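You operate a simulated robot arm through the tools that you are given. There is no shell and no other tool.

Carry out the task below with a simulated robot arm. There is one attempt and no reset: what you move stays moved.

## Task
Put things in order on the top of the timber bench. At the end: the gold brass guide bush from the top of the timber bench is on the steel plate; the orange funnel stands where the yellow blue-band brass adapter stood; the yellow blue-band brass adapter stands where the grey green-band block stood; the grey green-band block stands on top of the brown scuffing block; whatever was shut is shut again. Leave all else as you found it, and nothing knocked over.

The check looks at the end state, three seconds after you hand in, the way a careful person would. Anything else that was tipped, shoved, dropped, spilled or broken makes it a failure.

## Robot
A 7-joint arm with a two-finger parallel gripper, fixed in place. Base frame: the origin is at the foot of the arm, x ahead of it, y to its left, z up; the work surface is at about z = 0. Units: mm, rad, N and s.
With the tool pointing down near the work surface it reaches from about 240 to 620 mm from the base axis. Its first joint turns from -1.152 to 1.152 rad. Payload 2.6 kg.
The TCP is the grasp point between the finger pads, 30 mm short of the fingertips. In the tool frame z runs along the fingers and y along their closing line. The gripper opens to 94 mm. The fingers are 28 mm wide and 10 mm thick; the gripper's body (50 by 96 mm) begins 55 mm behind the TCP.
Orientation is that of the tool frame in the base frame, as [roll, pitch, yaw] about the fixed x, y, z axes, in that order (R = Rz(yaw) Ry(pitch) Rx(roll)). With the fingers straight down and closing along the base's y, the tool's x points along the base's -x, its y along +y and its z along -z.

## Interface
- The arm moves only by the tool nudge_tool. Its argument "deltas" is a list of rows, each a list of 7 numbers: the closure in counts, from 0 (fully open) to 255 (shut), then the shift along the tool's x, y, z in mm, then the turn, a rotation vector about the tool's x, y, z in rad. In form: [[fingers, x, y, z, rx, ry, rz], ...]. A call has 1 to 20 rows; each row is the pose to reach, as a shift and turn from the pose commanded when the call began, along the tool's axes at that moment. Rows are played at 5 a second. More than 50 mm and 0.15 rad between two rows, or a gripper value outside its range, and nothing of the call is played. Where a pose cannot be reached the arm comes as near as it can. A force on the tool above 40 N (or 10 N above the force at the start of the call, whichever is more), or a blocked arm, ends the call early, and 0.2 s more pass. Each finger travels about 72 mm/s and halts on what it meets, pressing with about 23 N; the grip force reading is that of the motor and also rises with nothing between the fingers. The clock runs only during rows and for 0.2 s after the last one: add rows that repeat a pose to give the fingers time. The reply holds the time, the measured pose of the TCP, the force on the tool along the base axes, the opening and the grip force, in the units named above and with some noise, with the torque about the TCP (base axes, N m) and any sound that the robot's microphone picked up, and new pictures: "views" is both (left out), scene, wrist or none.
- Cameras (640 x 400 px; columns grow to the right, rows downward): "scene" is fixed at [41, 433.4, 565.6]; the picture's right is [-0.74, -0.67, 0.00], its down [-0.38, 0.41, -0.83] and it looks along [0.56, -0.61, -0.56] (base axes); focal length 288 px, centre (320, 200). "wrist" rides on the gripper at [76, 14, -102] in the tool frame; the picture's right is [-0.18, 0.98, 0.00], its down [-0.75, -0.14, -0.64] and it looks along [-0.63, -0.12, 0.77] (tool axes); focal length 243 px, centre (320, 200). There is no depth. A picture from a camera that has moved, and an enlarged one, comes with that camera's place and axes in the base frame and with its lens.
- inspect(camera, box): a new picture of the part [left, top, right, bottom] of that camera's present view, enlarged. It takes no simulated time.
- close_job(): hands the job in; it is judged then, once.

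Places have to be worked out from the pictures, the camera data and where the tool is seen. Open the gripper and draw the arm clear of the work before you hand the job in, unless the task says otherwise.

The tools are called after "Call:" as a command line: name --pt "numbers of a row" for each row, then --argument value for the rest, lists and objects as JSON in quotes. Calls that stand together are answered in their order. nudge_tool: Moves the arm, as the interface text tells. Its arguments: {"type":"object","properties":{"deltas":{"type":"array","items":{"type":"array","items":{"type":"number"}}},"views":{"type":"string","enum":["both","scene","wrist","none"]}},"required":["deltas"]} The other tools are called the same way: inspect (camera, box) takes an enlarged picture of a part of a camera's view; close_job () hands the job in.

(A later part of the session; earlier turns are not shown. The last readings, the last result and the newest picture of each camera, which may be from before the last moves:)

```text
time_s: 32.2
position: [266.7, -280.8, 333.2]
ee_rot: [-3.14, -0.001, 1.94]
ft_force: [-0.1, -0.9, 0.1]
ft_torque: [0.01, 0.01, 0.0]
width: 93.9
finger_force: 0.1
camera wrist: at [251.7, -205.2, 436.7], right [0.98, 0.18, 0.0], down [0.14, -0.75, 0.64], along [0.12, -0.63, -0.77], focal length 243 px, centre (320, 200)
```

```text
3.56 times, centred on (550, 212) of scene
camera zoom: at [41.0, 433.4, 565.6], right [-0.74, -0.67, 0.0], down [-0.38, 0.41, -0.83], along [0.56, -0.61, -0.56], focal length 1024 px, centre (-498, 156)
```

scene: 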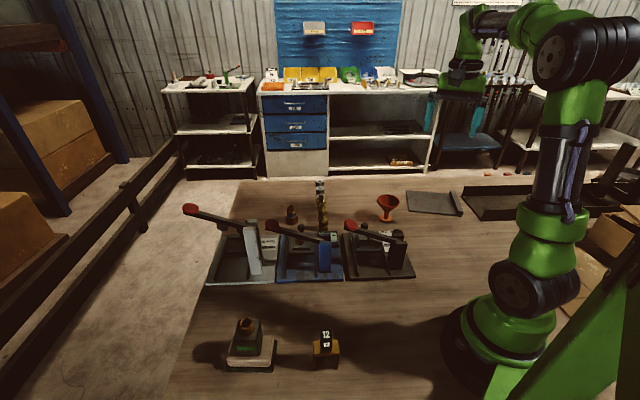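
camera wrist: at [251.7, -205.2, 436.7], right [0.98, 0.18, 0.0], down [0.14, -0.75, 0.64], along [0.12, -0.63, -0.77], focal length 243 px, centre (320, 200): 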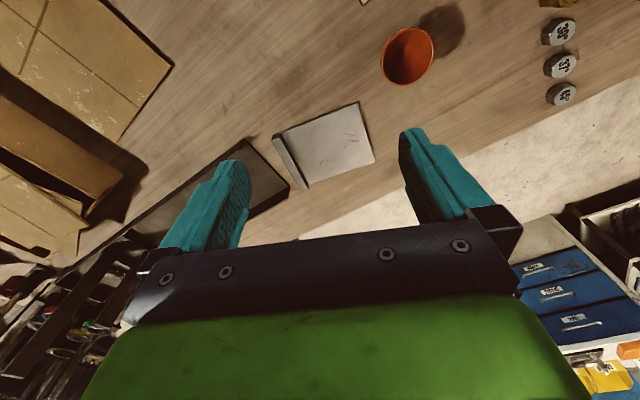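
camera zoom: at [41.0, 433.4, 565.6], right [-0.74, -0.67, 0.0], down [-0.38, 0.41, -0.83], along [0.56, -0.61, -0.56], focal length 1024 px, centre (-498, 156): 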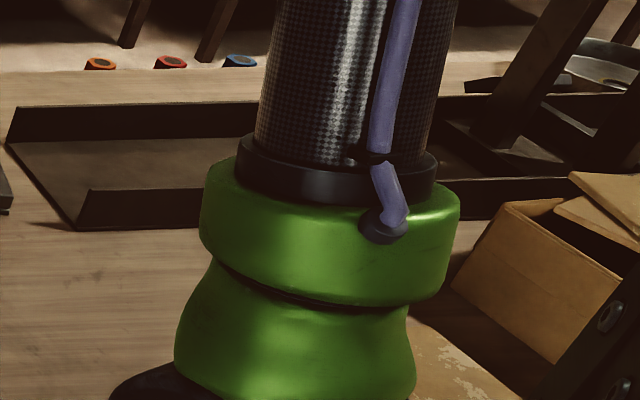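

I'll look very closely at the seam between the brass tube and the block.

Call:
inspect --camera "scene" --box '[238, 322, 256, 336]'

Call:
inspect --camera "scene" --box '[234, 325, 264, 345]'

Call:
inspect --camera "scene" --box '[225, 350, 285, 375]'

```text
16.00 times, centred on (247, 329) of scene
camera zoom: at [41.0, 433.4, 565.6], right [-0.74, -0.67, 0.0], down [-0.38, 0.41, -0.83], along [0.56, -0.61, -0.56], focal length 4608 px, centre (1488, -1864)
```

zoom: 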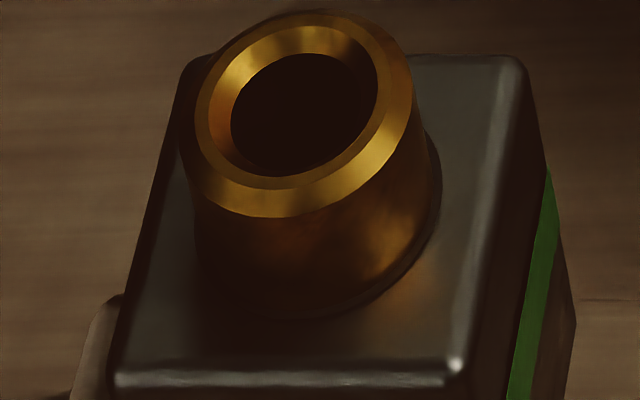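

```text
16.00 times, centred on (249, 335) of scene
camera zoom: at [41.0, 433.4, 565.6], right [-0.74, -0.67, 0.0], down [-0.38, 0.41, -0.83], along [0.56, -0.61, -0.56], focal length 4608 px, centre (1456, -1960)
```

zoom: 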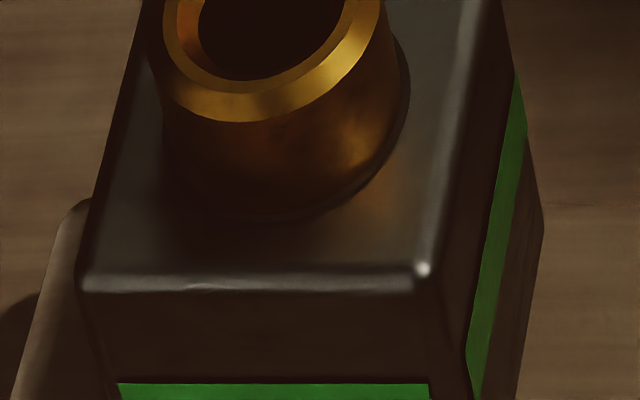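

```text
10.67 times, centred on (255, 362) of scene
camera zoom: at [41.0, 433.4, 565.6], right [-0.74, -0.67, 0.0], down [-0.38, 0.41, -0.83], along [0.56, -0.61, -0.56], focal length 3072 px, centre (1013, -1533)
```

zoom: 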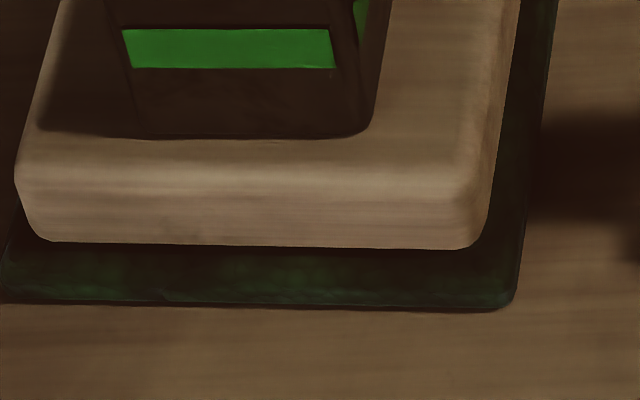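

The tube has a dark seam ring at its base, so it may be a bush seated tightly in the block. I'll go back, grip only its upper part with careful centring, and test with a gentle pull and twist.

Call:
nudge_tool --pt "0 25.1 20.4 0 0 0 -0.072" --pt "0 50.3 40.6 0 0 0 -0.145" --pt "0 75.6 60.5 0 0 0 -0.217" --pt "0 101 80 0 0 0 -0.289" --pt "0 126.8 98.6 0 0 0 -0.361" --pt "0 152.8 116.7 0 0 0 -0.434" --pt "0 179.1 133.9 0 0 0 -0.506" --pt "0 205.9 150.1 0 0 0 -0.578" --pt "0 233 165.5 0 0 0 -0.65" --pt "0 260.4 179.7 0 0 0 -0.723" --pt "0 288.3 193 0 0 0 -0.795" --pt "0 316.7 205.1 0 0 0 -0.867" --pt "0 345.2 216.5 0 0 0 -0.939" --pt "0 374.2 227 0 0 0 -1.012" --pt "0 403.4 236.6 0 0 0 -1.084" --pt "0 432.9 245.7 25 0 0 -1.156" --pt "0 462.6 254.4 50 0 0 -1.229" --pt "0 492.3 262.6 75 0 0 -1.301" --pt "0 522.2 270.7 100 0 0 -1.373" --pt "0 522.2 270.7 100 0 0 -1.373"

Call:
inspect --camera "wrist" --box '[220, 40, 420, 200]'

```text
time_s: 36.4
position: [330.3, 305.9, 230.8]
ee_rot: [3.141, -0.003, -2.967]
ft_force: [0.2, -1.1, -0.2]
ft_torque: [-0.02, 0.02, 0.01]
width: 93.9
finger_force: 0.0
camera wrist: at [252.7, 306.5, 333.9], right [0.01, 1.0, 0.0], down [0.77, -0.01, 0.64], along [0.64, -0.01, -0.77], focal length 243 px, centre (320, 200)
```

scene: 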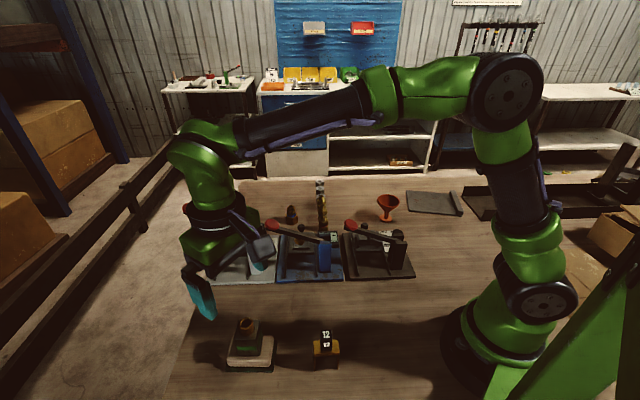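
wrist: 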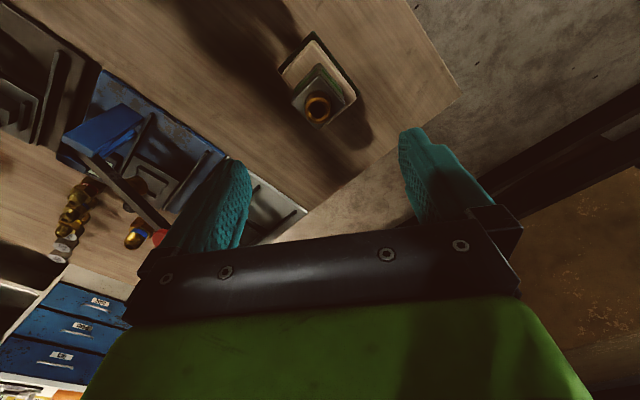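

```text
2.50 times, centred on (320, 120) of wrist
camera zoom: at [252.7, 306.5, 333.9], right [0.01, 1.0, 0.0], down [0.77, -0.01, 0.64], along [0.64, -0.01, -0.77], focal length 606 px, centre (320, 400)
```

zoom: 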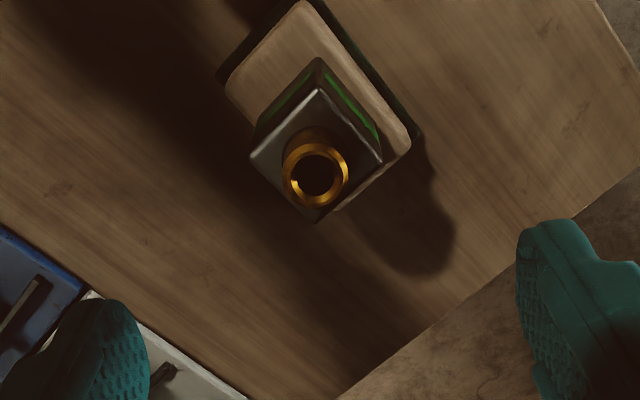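

Call:
inspect --camera "wrist" --box '[296, 92, 342, 128]'

```text
11.11 times, centred on (319, 110) of wrist
camera zoom: at [252.7, 306.5, 333.9], right [0.01, 1.0, 0.0], down [0.77, -0.01, 0.64], along [0.64, -0.01, -0.77], focal length 2696 px, centre (331, 1200)
```

zoom: 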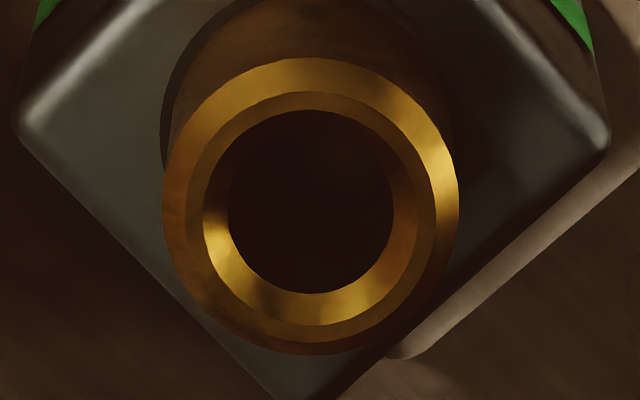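

The bush centre is about (332, 303.5). I'll correct by 2 mm and descend so the fingertips sit about 9 mm above the block's top face.

Call:
nudge_tool --pt "0 -0.6 -2.1 30 0 0 0" --pt "0 -0.6 -2.1 60 0 0 0" --pt "0 -0.6 -2.1 85 0 0 0" --pt "0 -0.6 -2.1 99 0 0 0" --pt "0 -0.6 -2.1 99 0 0 0"

Call:
inspect --camera "wrist" --box '[230, 80, 410, 220]'

Call:
inspect --camera "scene" --box '[210, 290, 300, 370]'

```text
time_s: 37.6
position: [331.1, 302.2, 129.6]
ee_rot: [-3.142, 0.0, -2.97]
ft_force: [-0.6, -0.2, 0.1]
ft_torque: [0.02, -0.02, 0.01]
width: 93.9
finger_force: 0.1
camera wrist: at [252.9, 303.2, 233.2], right [0.01, 1.0, 0.0], down [0.77, -0.01, 0.64], along [0.64, -0.01, -0.77], focal length 243 px, centre (320, 200)
```

scene: 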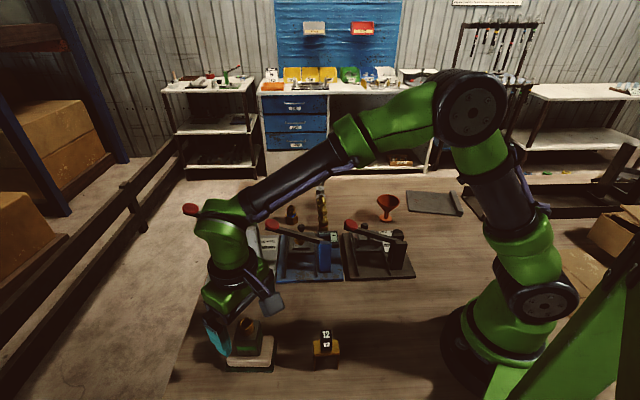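
wrist: 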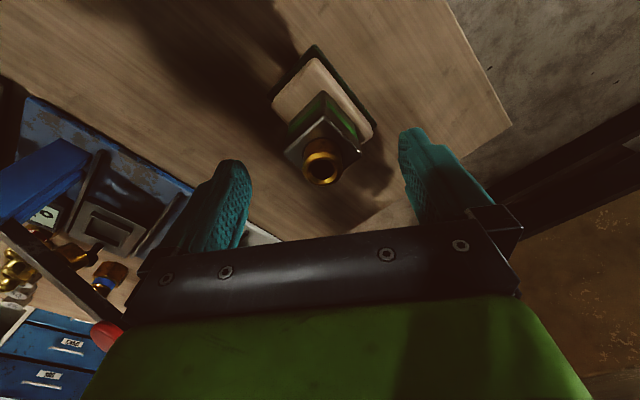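

```text
2.86 times, centred on (320, 150) of wrist
camera zoom: at [252.9, 303.2, 233.2], right [0.01, 1.0, 0.0], down [0.77, -0.01, 0.64], along [0.64, -0.01, -0.77], focal length 693 px, centre (320, 343)
```

zoom: 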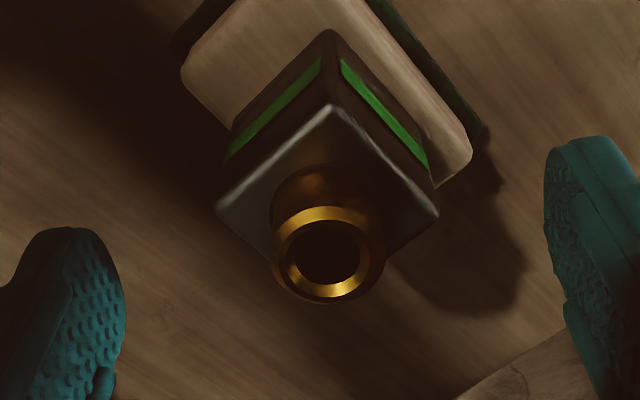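

```text
5.00 times, centred on (255, 330) of scene
camera zoom: at [41.0, 433.4, 565.6], right [-0.74, -0.67, 0.0], down [-0.38, 0.41, -0.83], along [0.56, -0.61, -0.56], focal length 1440 px, centre (645, -450)
```

zoom: 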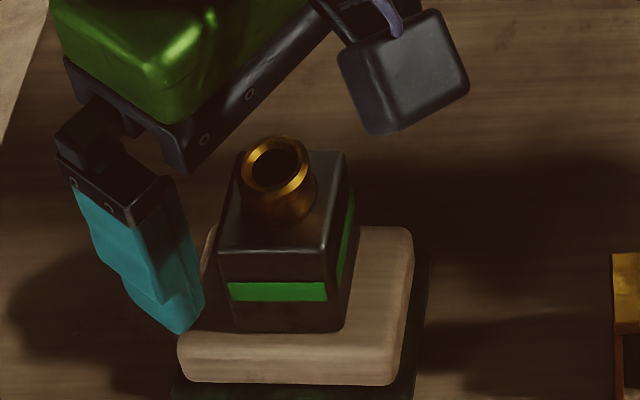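

Centred within about 1 mm. I'll grip and twist by 0.2 rad with no lift, then see whether the block turns with it.

Call:
nudge_tool --pt "100 0 1 0 0 0 0" --pt "170 0 1 0 0 0 0" --pt "255 0 1 0 0 0 0" --pt "255 0 1 0 0 0 0" --pt "255 0 1 0 0 0 0" --pt "255 0 1 0 0 0 0.07" --pt "255 0 1 0 0 0 0.14" --pt "255 0 1 0 0 0 0.2" --pt "255 0 1 0 0 0 0.2"

Call:
inspect --camera "scene" --box '[210, 290, 300, 370]'

Call:
inspect --camera "wrist" --box '[230, 60, 410, 200]'

```text
time_s: 39.6
position: [332.5, 302.2, 132.4]
ee_rot: [3.14, 0.002, 3.114]
ft_force: [1.1, -0.1, 0.4]
ft_torque: [-0.02, 0.04, -0.03]
width: 24.8
finger_force: 22.7
camera wrist: at [255.4, 319.3, 235.3], right [0.21, 0.98, 0.0], down [0.75, -0.16, 0.64], along [0.63, -0.14, -0.77], focal length 243 px, centre (320, 200)
```

scene: 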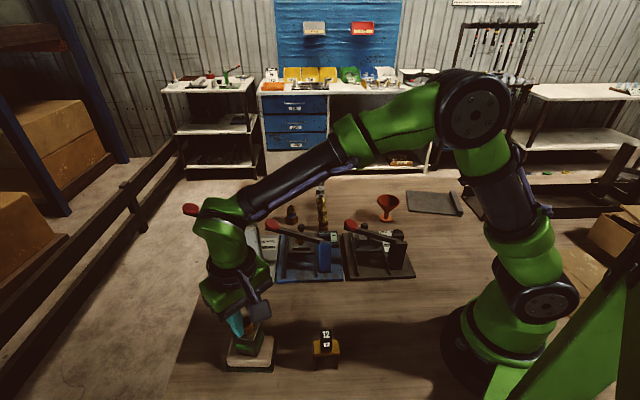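
wrist: 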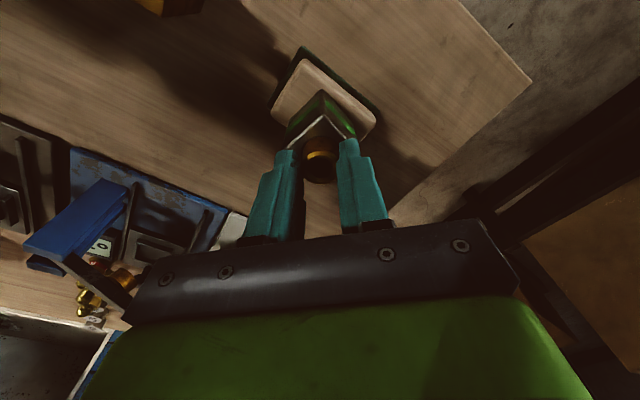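

```text
5.00 times, centred on (255, 330) of scene
camera zoom: at [41.0, 433.4, 565.6], right [-0.74, -0.67, 0.0], down [-0.38, 0.41, -0.83], along [0.56, -0.61, -0.56], focal length 1440 px, centre (645, -450)
```

zoom: 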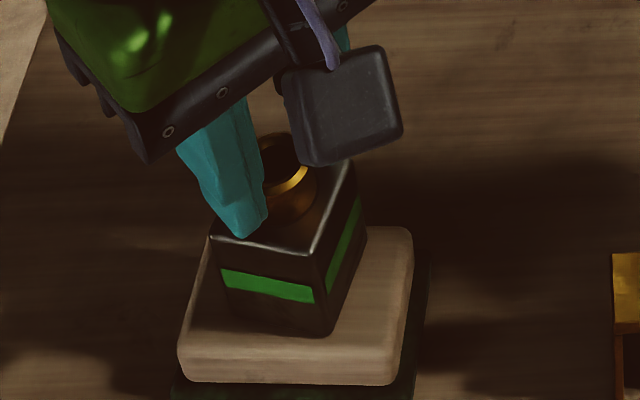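

```text
2.86 times, centred on (320, 130) of wrist
camera zoom: at [255.4, 319.3, 235.3], right [0.21, 0.98, 0.0], down [0.75, -0.16, 0.64], along [0.63, -0.14, -0.77], focal length 693 px, centre (320, 400)
```

zoom: 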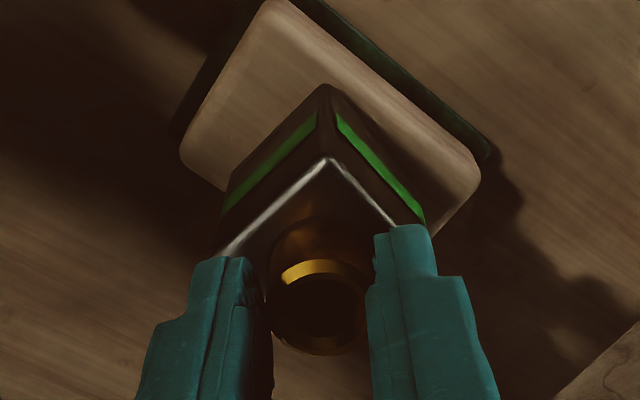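

The block turned with the tube at almost no torque, so the tube is definitely part of the block. I'll turn it back, release, and search the shaded parts of the bench.

Call:
nudge_tool --pt "255 0 0 0 0 0 -0.07" --pt "255 0 0 0 0 0 -0.14" --pt "255 0 0 0 0 0 -0.2" --pt "255 0 0 0 0 0 -0.2" --pt "185 0 0 0 0 0 -0.2" --pt "160 0 0 0 0 0 -0.2" --pt "120 0 0 0 0 0 -0.2" --pt "60 0 0 -10 0 0 -0.2" --pt "0 0 0 -40 0 0 -0.2" --pt "0 0 0 -80 0 0 -0.2" --pt "0 0 0 -120 0 0 -0.2" --pt "0 0 0 -150 0 0 -0.2"

Call:
inspect --camera "scene" --box '[210, 300, 300, 380]'

Call:
inspect --camera "scene" --box '[340, 280, 480, 400]'

Call:
inspect --camera "scene" --box '[170, 280, 350, 400]'

Call:
inspect --camera "scene" --box '[180, 200, 260, 290]'

```text
time_s: 42.2
position: [330.5, 303.8, 285.1]
ee_rot: [-3.141, 0.0, -2.967]
ft_force: [0.4, -0.8, -0.3]
ft_torque: [0.0, -0.01, -0.04]
width: 94.2
finger_force: 0.0
camera wrist: at [252.5, 303.7, 388.3], right [0.01, 1.0, 0.0], down [0.77, -0.01, 0.64], along [0.64, -0.01, -0.77], focal length 243 px, centre (320, 200)
```

scene: 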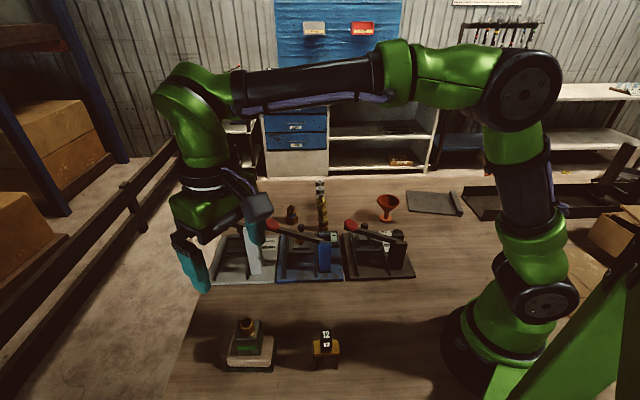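
wrist: 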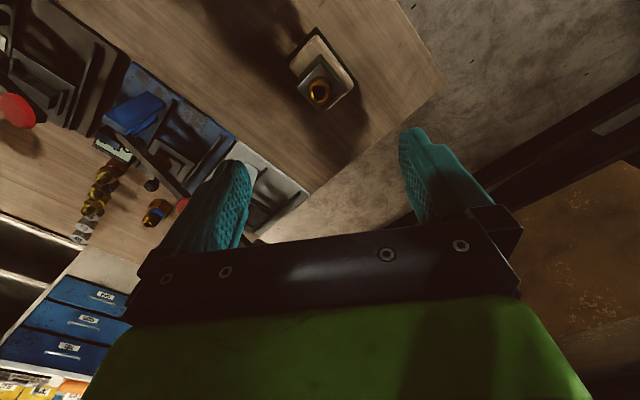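

```text
5.00 times, centred on (255, 340) of scene
camera zoom: at [40.9, 433.4, 565.6], right [-0.74, -0.67, 0.0], down [-0.38, 0.41, -0.83], along [0.56, -0.61, -0.56], focal length 1440 px, centre (645, -500)
```

zoom: 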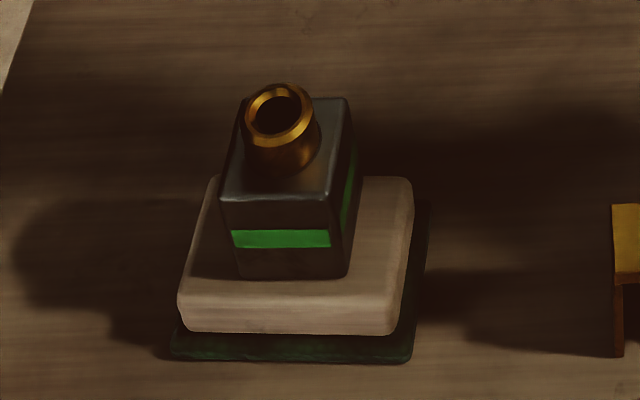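

```text
3.33 times, centred on (410, 340) of scene
camera zoom: at [40.9, 433.4, 565.6], right [-0.74, -0.67, 0.0], down [-0.38, 0.41, -0.83], along [0.56, -0.61, -0.56], focal length 960 px, centre (20, -267)
```

zoom: 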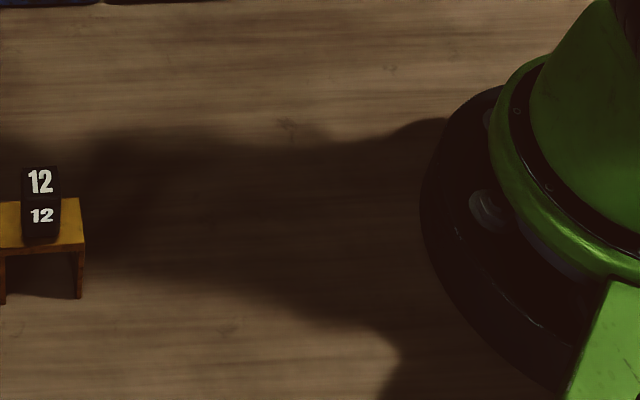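

```text
3.33 times, centred on (260, 340) of scene
camera zoom: at [40.9, 433.4, 565.6], right [-0.74, -0.67, 0.0], down [-0.38, 0.41, -0.83], along [0.56, -0.61, -0.56], focal length 960 px, centre (520, -267)
```

zoom: 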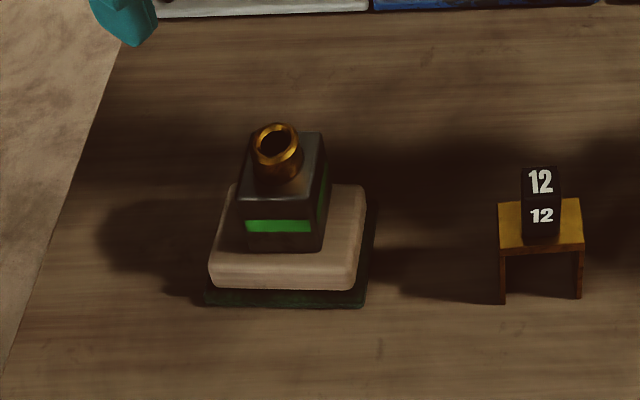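

```text
4.44 times, centred on (220, 245) of scene
camera zoom: at [40.9, 433.4, 565.6], right [-0.74, -0.67, 0.0], down [-0.38, 0.41, -0.83], along [0.56, -0.61, -0.56], focal length 1280 px, centre (764, 0)
```

zoom: 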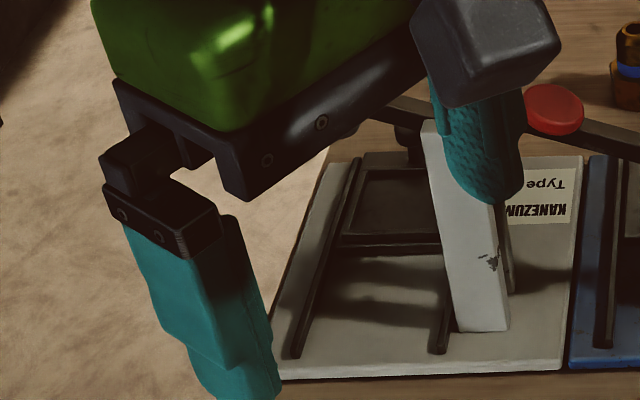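

The block is back as it was. I'll now take a low, oblique look under the blue press's lever from the near side, between the bridge and the scuffing block.

Call:
nudge_tool --pt "0 2 -30 0 0.03 -0.07 0.114" --pt "0 4 -60 0 0.06 -0.14 0.229" --pt "0 6 -90 0 0.091 -0.21 0.343" --pt "0 8 -115 10 0.122 -0.28 0.458" --pt "0 8.9 -128 35 0.152 -0.35 0.572" --pt "0 8.9 -128 70 0.183 -0.42 0.687" --pt "0 8.9 -128 105 0.213 -0.49 0.801" --pt "0 8.9 -128 140 0.213 -0.49 0.801" --pt "0 8.9 -128 165 0.213 -0.49 0.801" --pt "0 8.9 -128 165 0.213 -0.49 0.801"

Call:
inspect --camera "wrist" --box '[180, 0, 460, 175]'

```text
time_s: 44.4
position: [343.3, 174.3, 115.1]
ee_rot: [3.142, 0.52, 2.496]
ft_force: [-0.1, 0.8, -0.8]
ft_torque: [-0.02, -0.01, 0.0]
width: 94.2
finger_force: 0.0
camera wrist: at [258.8, 255.5, 167.2], right [0.72, 0.69, 0.09], down [0.18, -0.31, 0.93], along [0.67, -0.65, -0.35], focal length 243 px, centre (320, 200)
```

scene: 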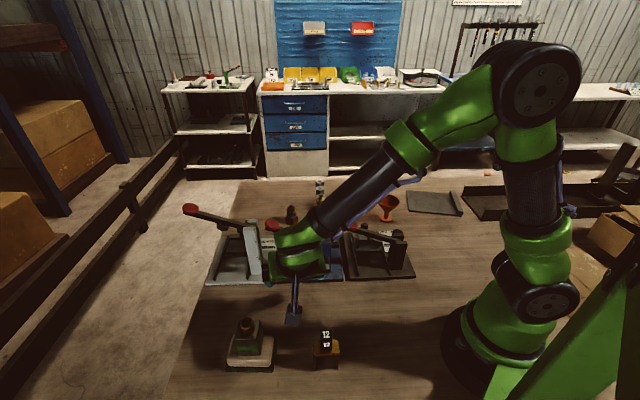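
wrist: 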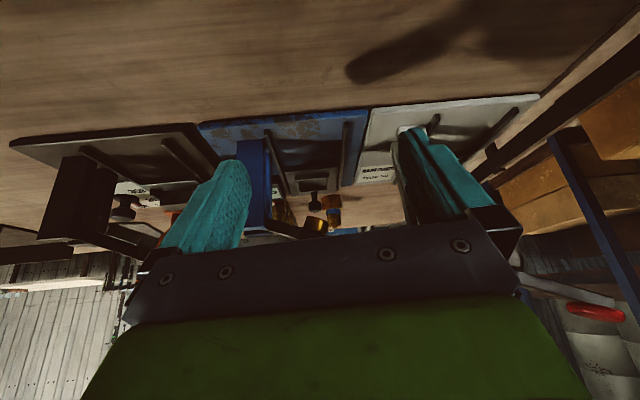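

```text
2.29 times, centred on (320, 88) of wrist
camera zoom: at [258.8, 255.5, 167.2], right [0.72, 0.69, 0.09], down [0.18, -0.31, 0.93], along [0.67, -0.65, -0.35], focal length 555 px, centre (320, 457)
```

zoom: 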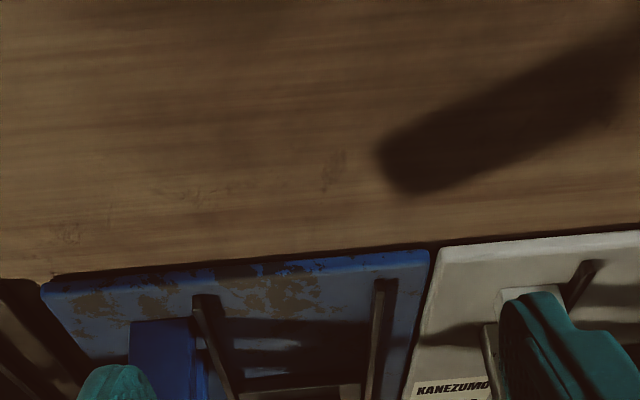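

Call:
inspect --camera "wrist" --box '[255, 150, 355, 240]'

Call:
inspect --camera "wrist" --box '[30, 120, 220, 260]'

Call:
inspect --camera "wrist" --box '[340, 90, 480, 210]'

```text
4.44 times, centred on (305, 195) of wrist
camera zoom: at [258.8, 255.5, 167.2], right [0.72, 0.69, 0.09], down [0.18, -0.31, 0.93], along [0.67, -0.65, -0.35], focal length 1078 px, centre (387, 222)
```

zoom: 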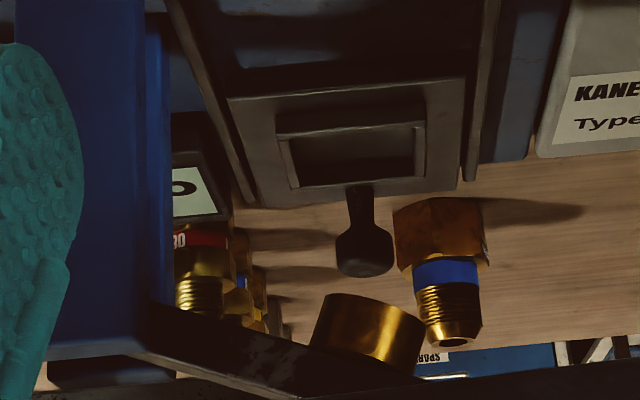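

```text
2.86 times, centred on (125, 190) of wrist
camera zoom: at [258.8, 255.5, 167.2], right [0.72, 0.69, 0.09], down [0.18, -0.31, 0.93], along [0.67, -0.65, -0.35], focal length 693 px, centre (877, 229)
```

zoom: 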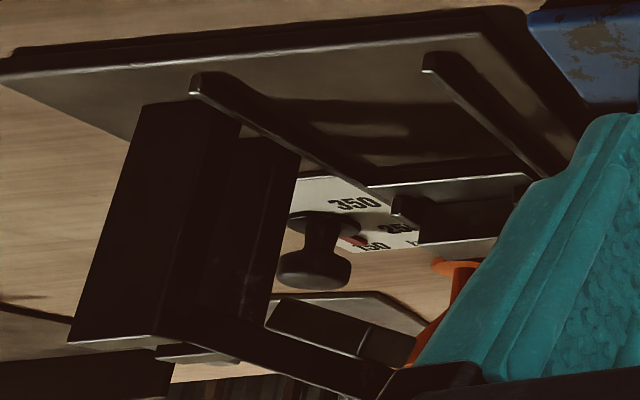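

```text
3.33 times, centred on (410, 150) of wrist
camera zoom: at [258.8, 255.5, 167.2], right [0.72, 0.69, 0.09], down [0.18, -0.31, 0.93], along [0.67, -0.65, -0.35], focal length 809 px, centre (20, 367)
```

zoom: 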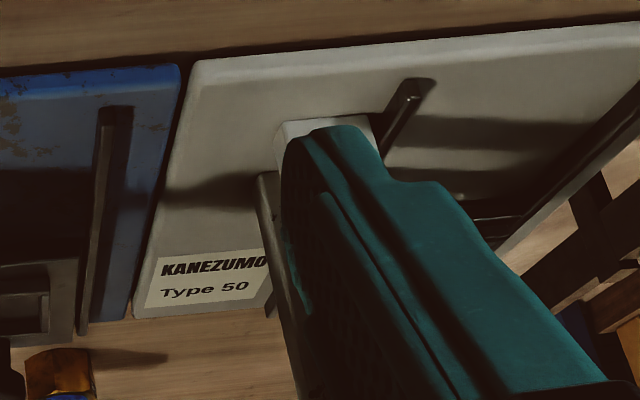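

The gold cylinder is just the lever's plunger. I'll zoom in strongly on the front faces of the slides from this low angle.

Call:
inspect --camera "wrist" --box '[265, 135, 345, 195]'

Call:
inspect --camera "wrist" --box '[285, 160, 335, 195]'

Call:
inspect --camera "wrist" --box '[120, 160, 200, 215]'

Call:
inspect --camera "wrist" --box '[255, 150, 305, 240]'

```text
6.67 times, centred on (305, 165) of wrist
camera zoom: at [258.8, 255.5, 167.2], right [0.72, 0.69, 0.09], down [0.18, -0.31, 0.93], along [0.67, -0.65, -0.35], focal length 1618 px, centre (420, 433)
```

zoom: 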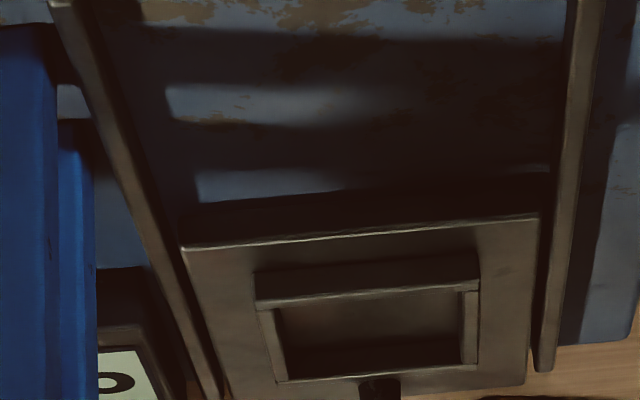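

```text
11.43 times, centred on (310, 178) of wrist
camera zoom: at [258.8, 255.5, 167.2], right [0.72, 0.69, 0.09], down [0.18, -0.31, 0.93], along [0.67, -0.65, -0.35], focal length 2773 px, centre (434, 457)
```

zoom: 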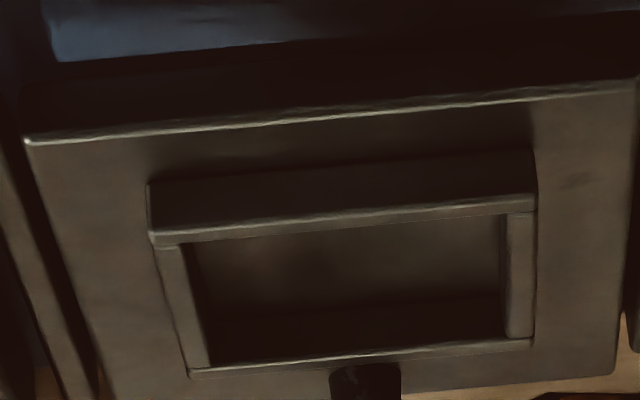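

```text
7.27 times, centred on (160, 188) of wrist
camera zoom: at [258.8, 255.5, 167.2], right [0.72, 0.69, 0.09], down [0.18, -0.31, 0.93], along [0.67, -0.65, -0.35], focal length 1764 px, centre (1484, 291)
```

zoom: 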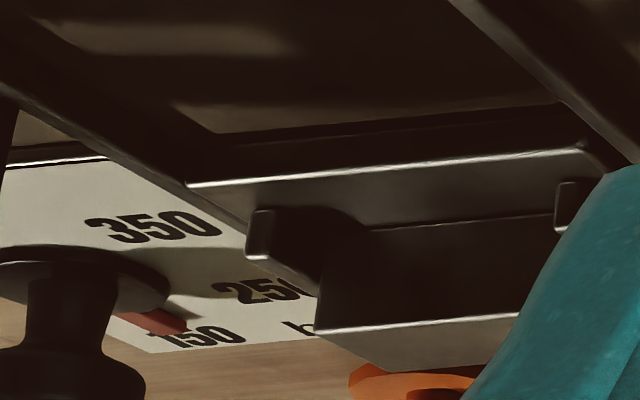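

```text
4.44 times, centred on (280, 195) of wrist
camera zoom: at [258.8, 255.5, 167.2], right [0.72, 0.69, 0.09], down [0.18, -0.31, 0.93], along [0.67, -0.65, -0.35], focal length 1078 px, centre (498, 222)
```

zoom: 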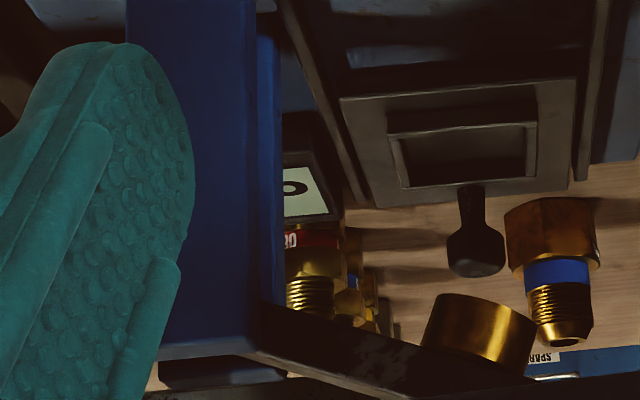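

The presses hide nothing. I'll look closely at the yellow bridge with the black "12" cube from the robot's side, the only items not yet seen up close.

Call:
nudge_tool --pt "0 -10 0 -17 -0.028 0.083 -0.105" --pt "0 -20 0 -35 -0.056 0.167 -0.21" --pt "0 -21 -12 -69 -0.084 0.25 -0.315" --pt "0 7 -22 -85 -0.112 0.334 -0.42" --pt "0 36 -33 -101 -0.14 0.418 -0.525" --pt "0 64 -43.7 -117.4 -0.168 0.502 -0.63" --pt "0 64 -43.7 -117.4 -0.168 0.502 -0.63"

Call:
inspect --camera "wrist" --box '[260, 40, 380, 130]'

```text
time_s: 46.0
position: [224.8, 209.9, 186.9]
ee_rot: [3.14, -0.002, -3.141]
ft_force: [-0.5, 0.3, -0.4]
ft_torque: [-0.03, -0.05, 0.02]
width: 94.0
finger_force: 0.1
camera wrist: at [148.9, 222.8, 289.8], right [0.18, 0.98, 0.0], down [0.75, -0.14, 0.64], along [0.63, -0.12, -0.77], focal length 243 px, centre (320, 200)
```

scene: 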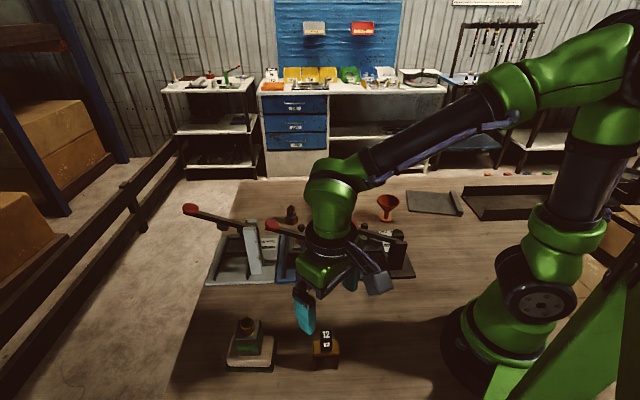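
wrist: 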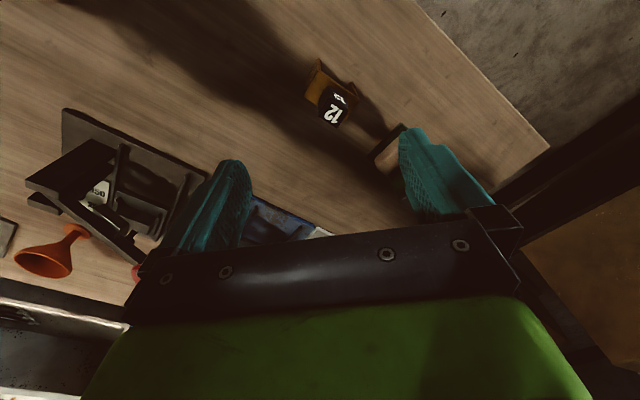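

```text
4.44 times, centred on (320, 85) of wrist
camera zoom: at [148.9, 222.8, 289.8], right [0.18, 0.98, 0.0], down [0.75, -0.14, 0.64], along [0.63, -0.12, -0.77], focal length 1078 px, centre (320, 711)
```

zoom: 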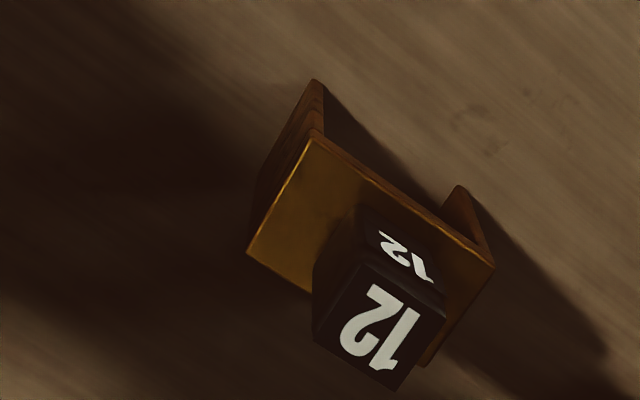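

Nothing lies under the bridge. From this new viewpoint I'll check the black press and the gaps between presses before moving on.

Call:
inspect --camera "wrist" --box '[10, 90, 210, 250]'

Call:
inspect --camera "wrist" --box '[360, 100, 440, 180]'

Call:
inspect --camera "wrist" --box '[225, 185, 345, 245]'

Call:
inspect --camera "wrist" --box '[0, 200, 140, 330]'

```text
2.50 times, centred on (110, 170) of wrist
camera zoom: at [148.9, 222.8, 289.8], right [0.18, 0.98, 0.0], down [0.75, -0.14, 0.64], along [0.63, -0.12, -0.77], focal length 606 px, centre (845, 275)
```

zoom: 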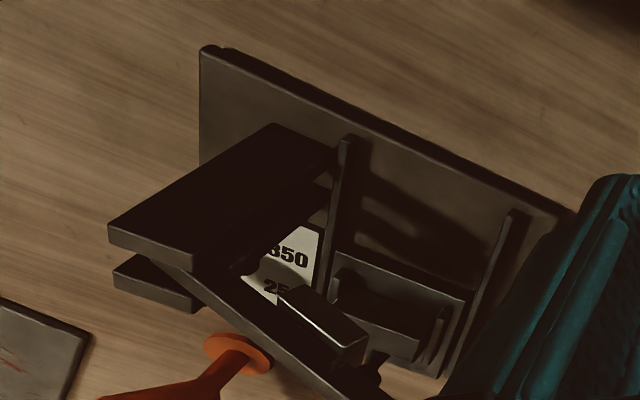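

```text
5.00 times, centred on (400, 140) of wrist
camera zoom: at [148.9, 222.8, 289.8], right [0.18, 0.98, 0.0], down [0.75, -0.14, 0.64], along [0.63, -0.12, -0.77], focal length 1213 px, centre (-80, 500)
```

zoom: 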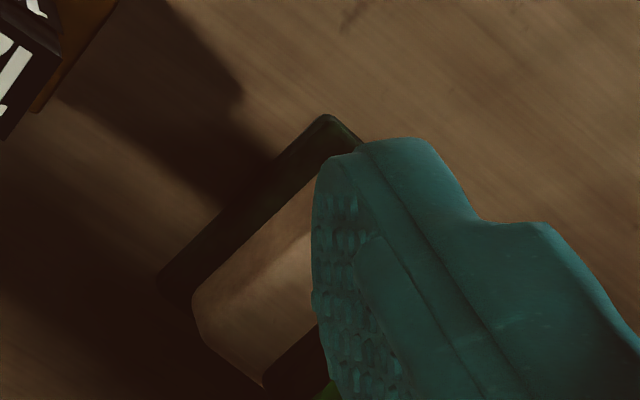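

```text
5.33 times, centred on (285, 215) of wrist
camera zoom: at [148.9, 222.8, 289.8], right [0.18, 0.98, 0.0], down [0.75, -0.14, 0.64], along [0.63, -0.12, -0.77], focal length 1294 px, centre (507, 120)
```

zoom: 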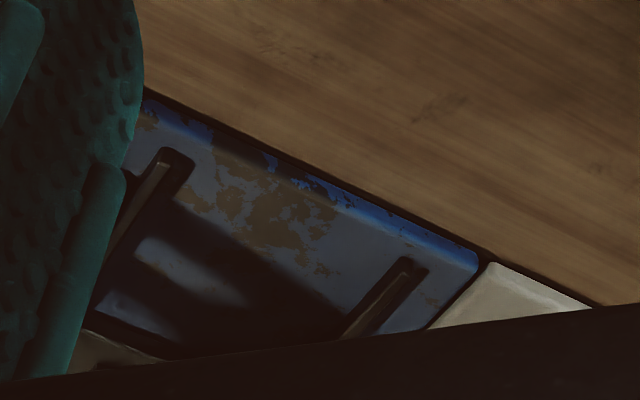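

```text
3.08 times, centred on (70, 265) of wrist
camera zoom: at [148.9, 222.8, 289.8], right [0.18, 0.98, 0.0], down [0.75, -0.14, 0.64], along [0.63, -0.12, -0.77], focal length 746 px, centre (1089, 0)
```

zoom: 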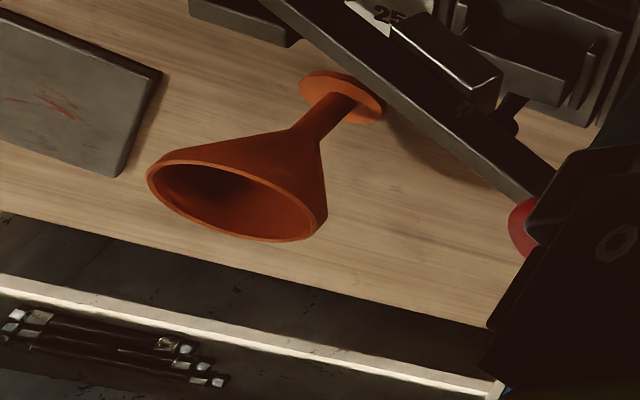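

No bush in view yet; I'll continue with the certain parts and keep looking. Next is the adapter, which I place at about (588, -34), 61 mm tall with a 27 mm nose, so I'll fly over at height and hover nearby.

Call:
nudge_tool --pt "0 -10 -5 -30 0 0 0" --pt "0 -25 -12 -60 0 0 0" --pt "0 -45 -25 -90 0 0 0" --pt "0 -75 -45 -100 0 0 0" --pt "0 -105 -65 -100 0 0 0" --pt "0 -135 -85 -100 0 0 0" --pt "0 -165 -108 -100 0 0 0" --pt "0 -195 -130 -100 0 0 0" --pt "0 -225 -155 -100 0 0 0" --pt "0 -255 -180 -95 0 0 0" --pt "0 -280 -205 -75 0 0 0" --pt "0 -300 -225 -50 0 0 0" --pt "0 -318 -238 -25 0 0 0" --pt "0 -330 -242 -5 0 0 0" --pt "0 -330 -242 -5 0 0 0"

Call:
inspect --camera "wrist" --box '[240, 40, 420, 180]'

Call:
inspect --camera "wrist" --box '[100, 0, 260, 120]'

```text
time_s: 49.2
position: [558.5, -34.9, 191.3]
ee_rot: [-3.141, -0.002, 3.14]
ft_force: [0.0, 1.0, 1.3]
ft_torque: [-0.01, 0.03, -0.03]
width: 94.0
finger_force: 0.1
camera wrist: at [482.1, -21.4, 294.4], right [0.19, 0.98, 0.0], down [0.75, -0.14, 0.64], along [0.63, -0.12, -0.77], focal length 243 px, centre (320, 200)
```

scene: 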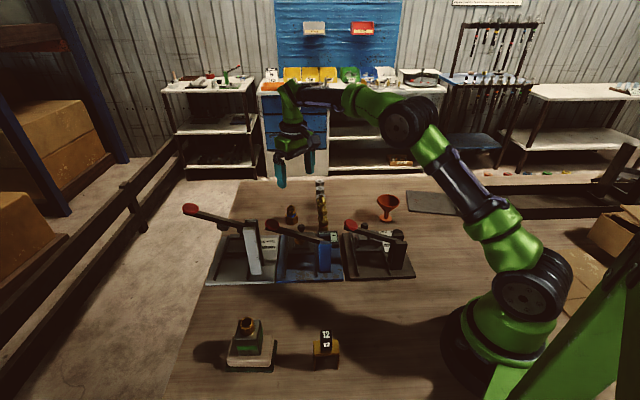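
wrist: 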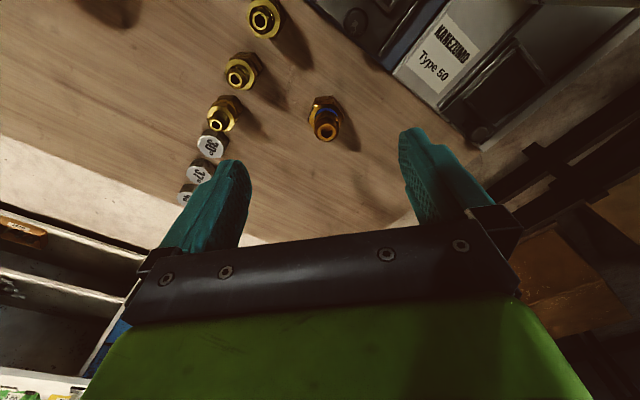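

```text
2.86 times, centred on (330, 110) of wrist
camera zoom: at [482.1, -21.4, 294.4], right [0.19, 0.98, 0.0], down [0.75, -0.14, 0.64], along [0.63, -0.12, -0.77], focal length 693 px, centre (291, 457)
```

zoom: 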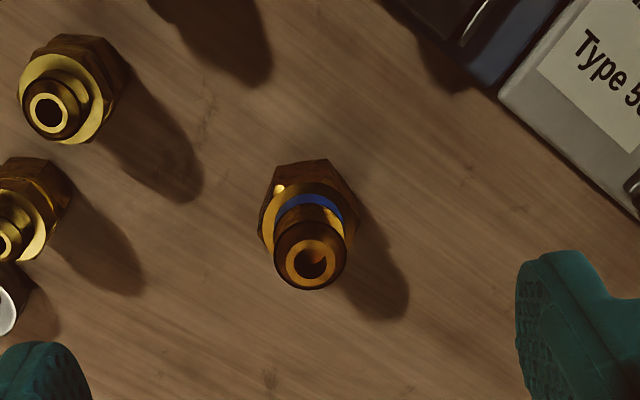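

```text
3.33 times, centred on (180, 60) of wrist
camera zoom: at [482.1, -21.4, 294.4], right [0.19, 0.98, 0.0], down [0.75, -0.14, 0.64], along [0.63, -0.12, -0.77], focal length 809 px, centre (787, 667)
```

zoom: 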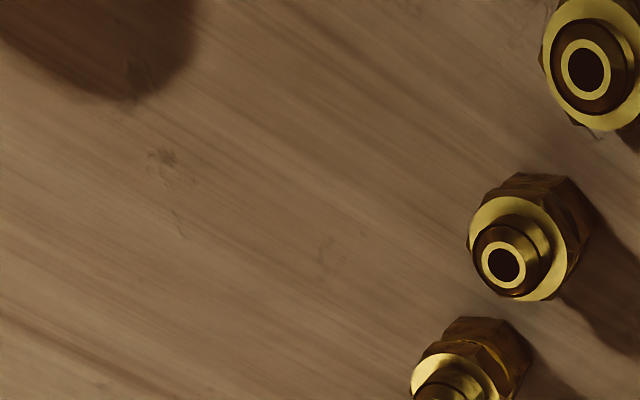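

Adapter centre confirmed at about (587, -34). I'll move over it and descend in two stages.

Call:
nudge_tool --pt "0 -15 0.5 25 0 0 0" --pt "0 -29 0.5 55 0 0 0" --pt "0 -29 0.5 85 0 0 0" --pt "0 -29 0.5 85 0 0 0"

Call:
inspect --camera "wrist" --box '[230, 80, 410, 220]'

Call:
inspect --camera "scene" --box '[260, 150, 330, 230]'

```text
time_s: 50.2
position: [586.2, -33.3, 105.6]
ee_rot: [3.141, -0.001, 3.14]
ft_force: [-0.9, 0.2, 0.0]
ft_torque: [-0.01, 0.01, 0.03]
width: 93.9
finger_force: 0.0
camera wrist: at [509.3, -19.1, 209.6], right [0.19, 0.98, 0.0], down [0.75, -0.14, 0.64], along [0.63, -0.12, -0.77], focal length 243 px, centre (320, 200)
```

scene: 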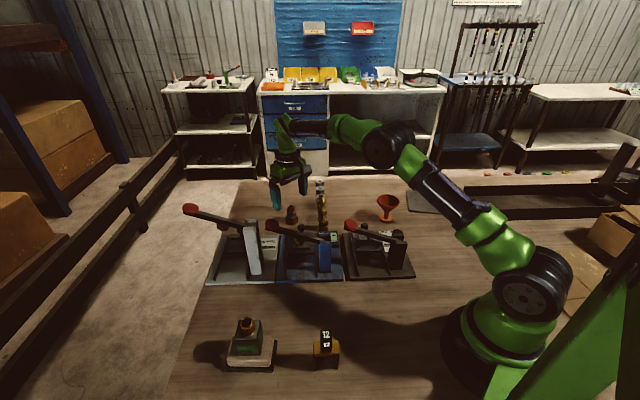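
wrist: 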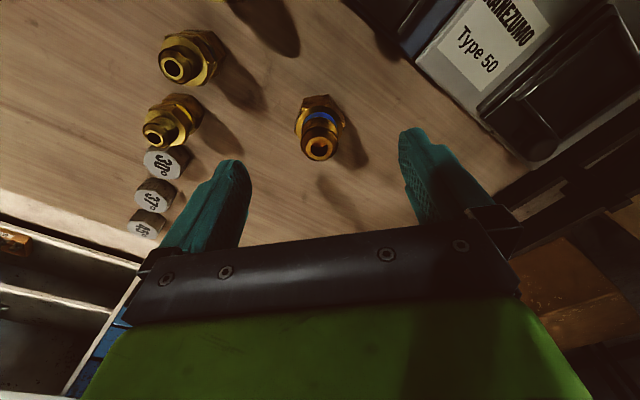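

```text
2.86 times, centred on (320, 150) of wrist
camera zoom: at [509.3, -19.1, 209.6], right [0.19, 0.98, 0.0], down [0.75, -0.14, 0.64], along [0.63, -0.12, -0.77], focal length 693 px, centre (320, 343)
```

zoom: 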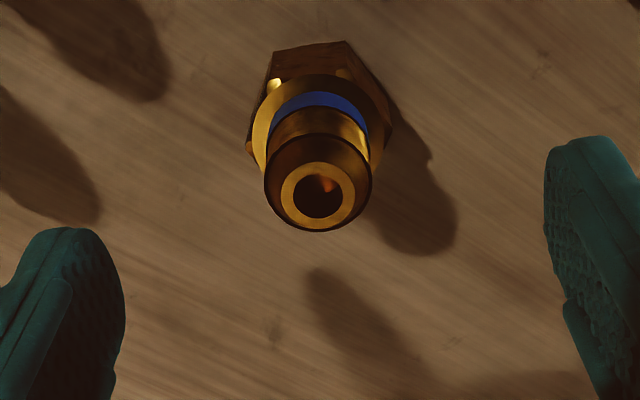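

```text
5.00 times, centred on (295, 190) of scene
camera zoom: at [41.0, 433.4, 565.6], right [-0.74, -0.67, 0.0], down [-0.38, 0.41, -0.83], along [0.56, -0.61, -0.56], focal length 1440 px, centre (445, 250)
```

zoom: 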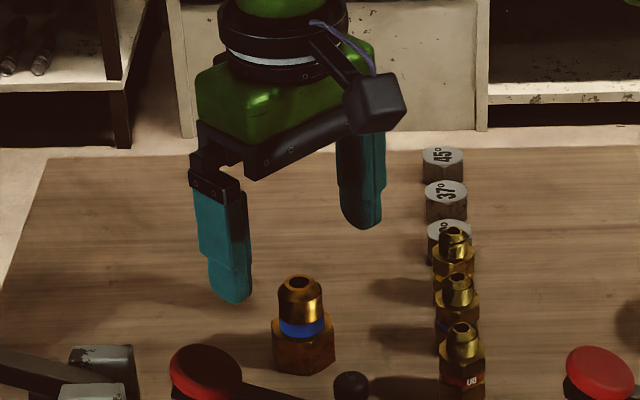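

Well centred. I'll descend to TCP z of about 63, with the tips above the hex shoulder, and grip the nose.

Call:
nudge_tool --pt "0 0 -0.5 20 0 0 0" --pt "0 0 -0.5 42 0 0 0" --pt "0 0 -0.5 42 0 0 0" --pt "100 0 -0.5 42 0 0 0" --pt "160 0 -0.5 42 0 0 0" --pt "255 0 -0.5 42 0 0 0" --pt "255 0 -0.5 42 0 0 0" --pt "255 0 -0.5 42 0 0 0" --pt "255 0 -0.5 42 0 0 0"

Call:
inspect --camera "scene" --box '[260, 160, 330, 240]'

```text
time_s: 52.2
position: [586.5, -32.9, 65.0]
ee_rot: [3.141, 0.0, 3.139]
ft_force: [-0.5, -1.3, 0.1]
ft_torque: [-0.04, -0.03, 0.0]
width: 25.6
finger_force: 23.2
camera wrist: at [509.7, -19.3, 167.9], right [0.19, 0.98, 0.0], down [0.75, -0.14, 0.64], along [0.63, -0.12, -0.77], focal length 243 px, centre (320, 200)
```

scene: 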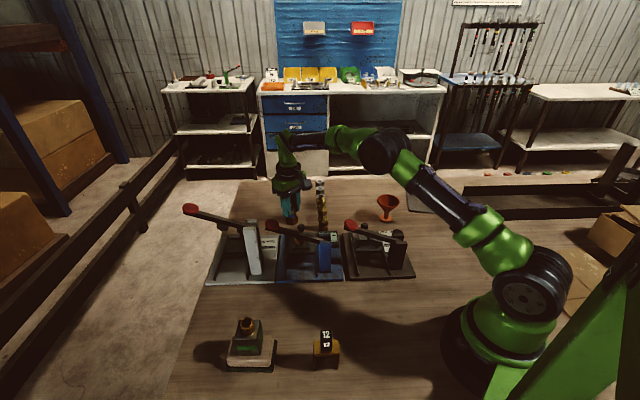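
wrist: 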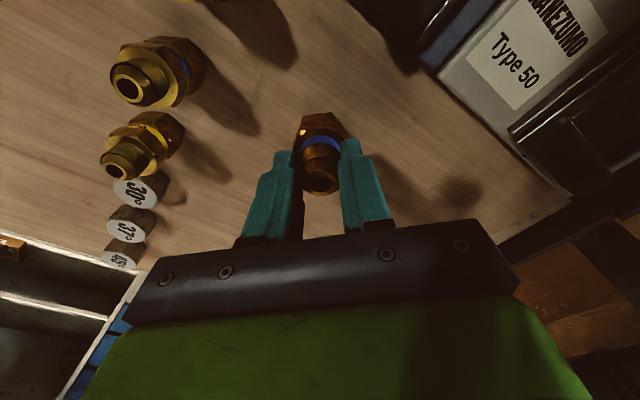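

```text
5.00 times, centred on (295, 200) of scene
camera zoom: at [41.0, 433.4, 565.6], right [-0.74, -0.67, 0.0], down [-0.38, 0.41, -0.83], along [0.56, -0.61, -0.56], focal length 1440 px, centre (445, 200)
```

zoom: 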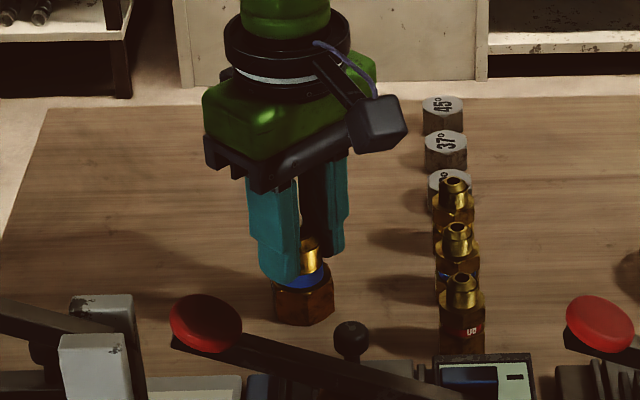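

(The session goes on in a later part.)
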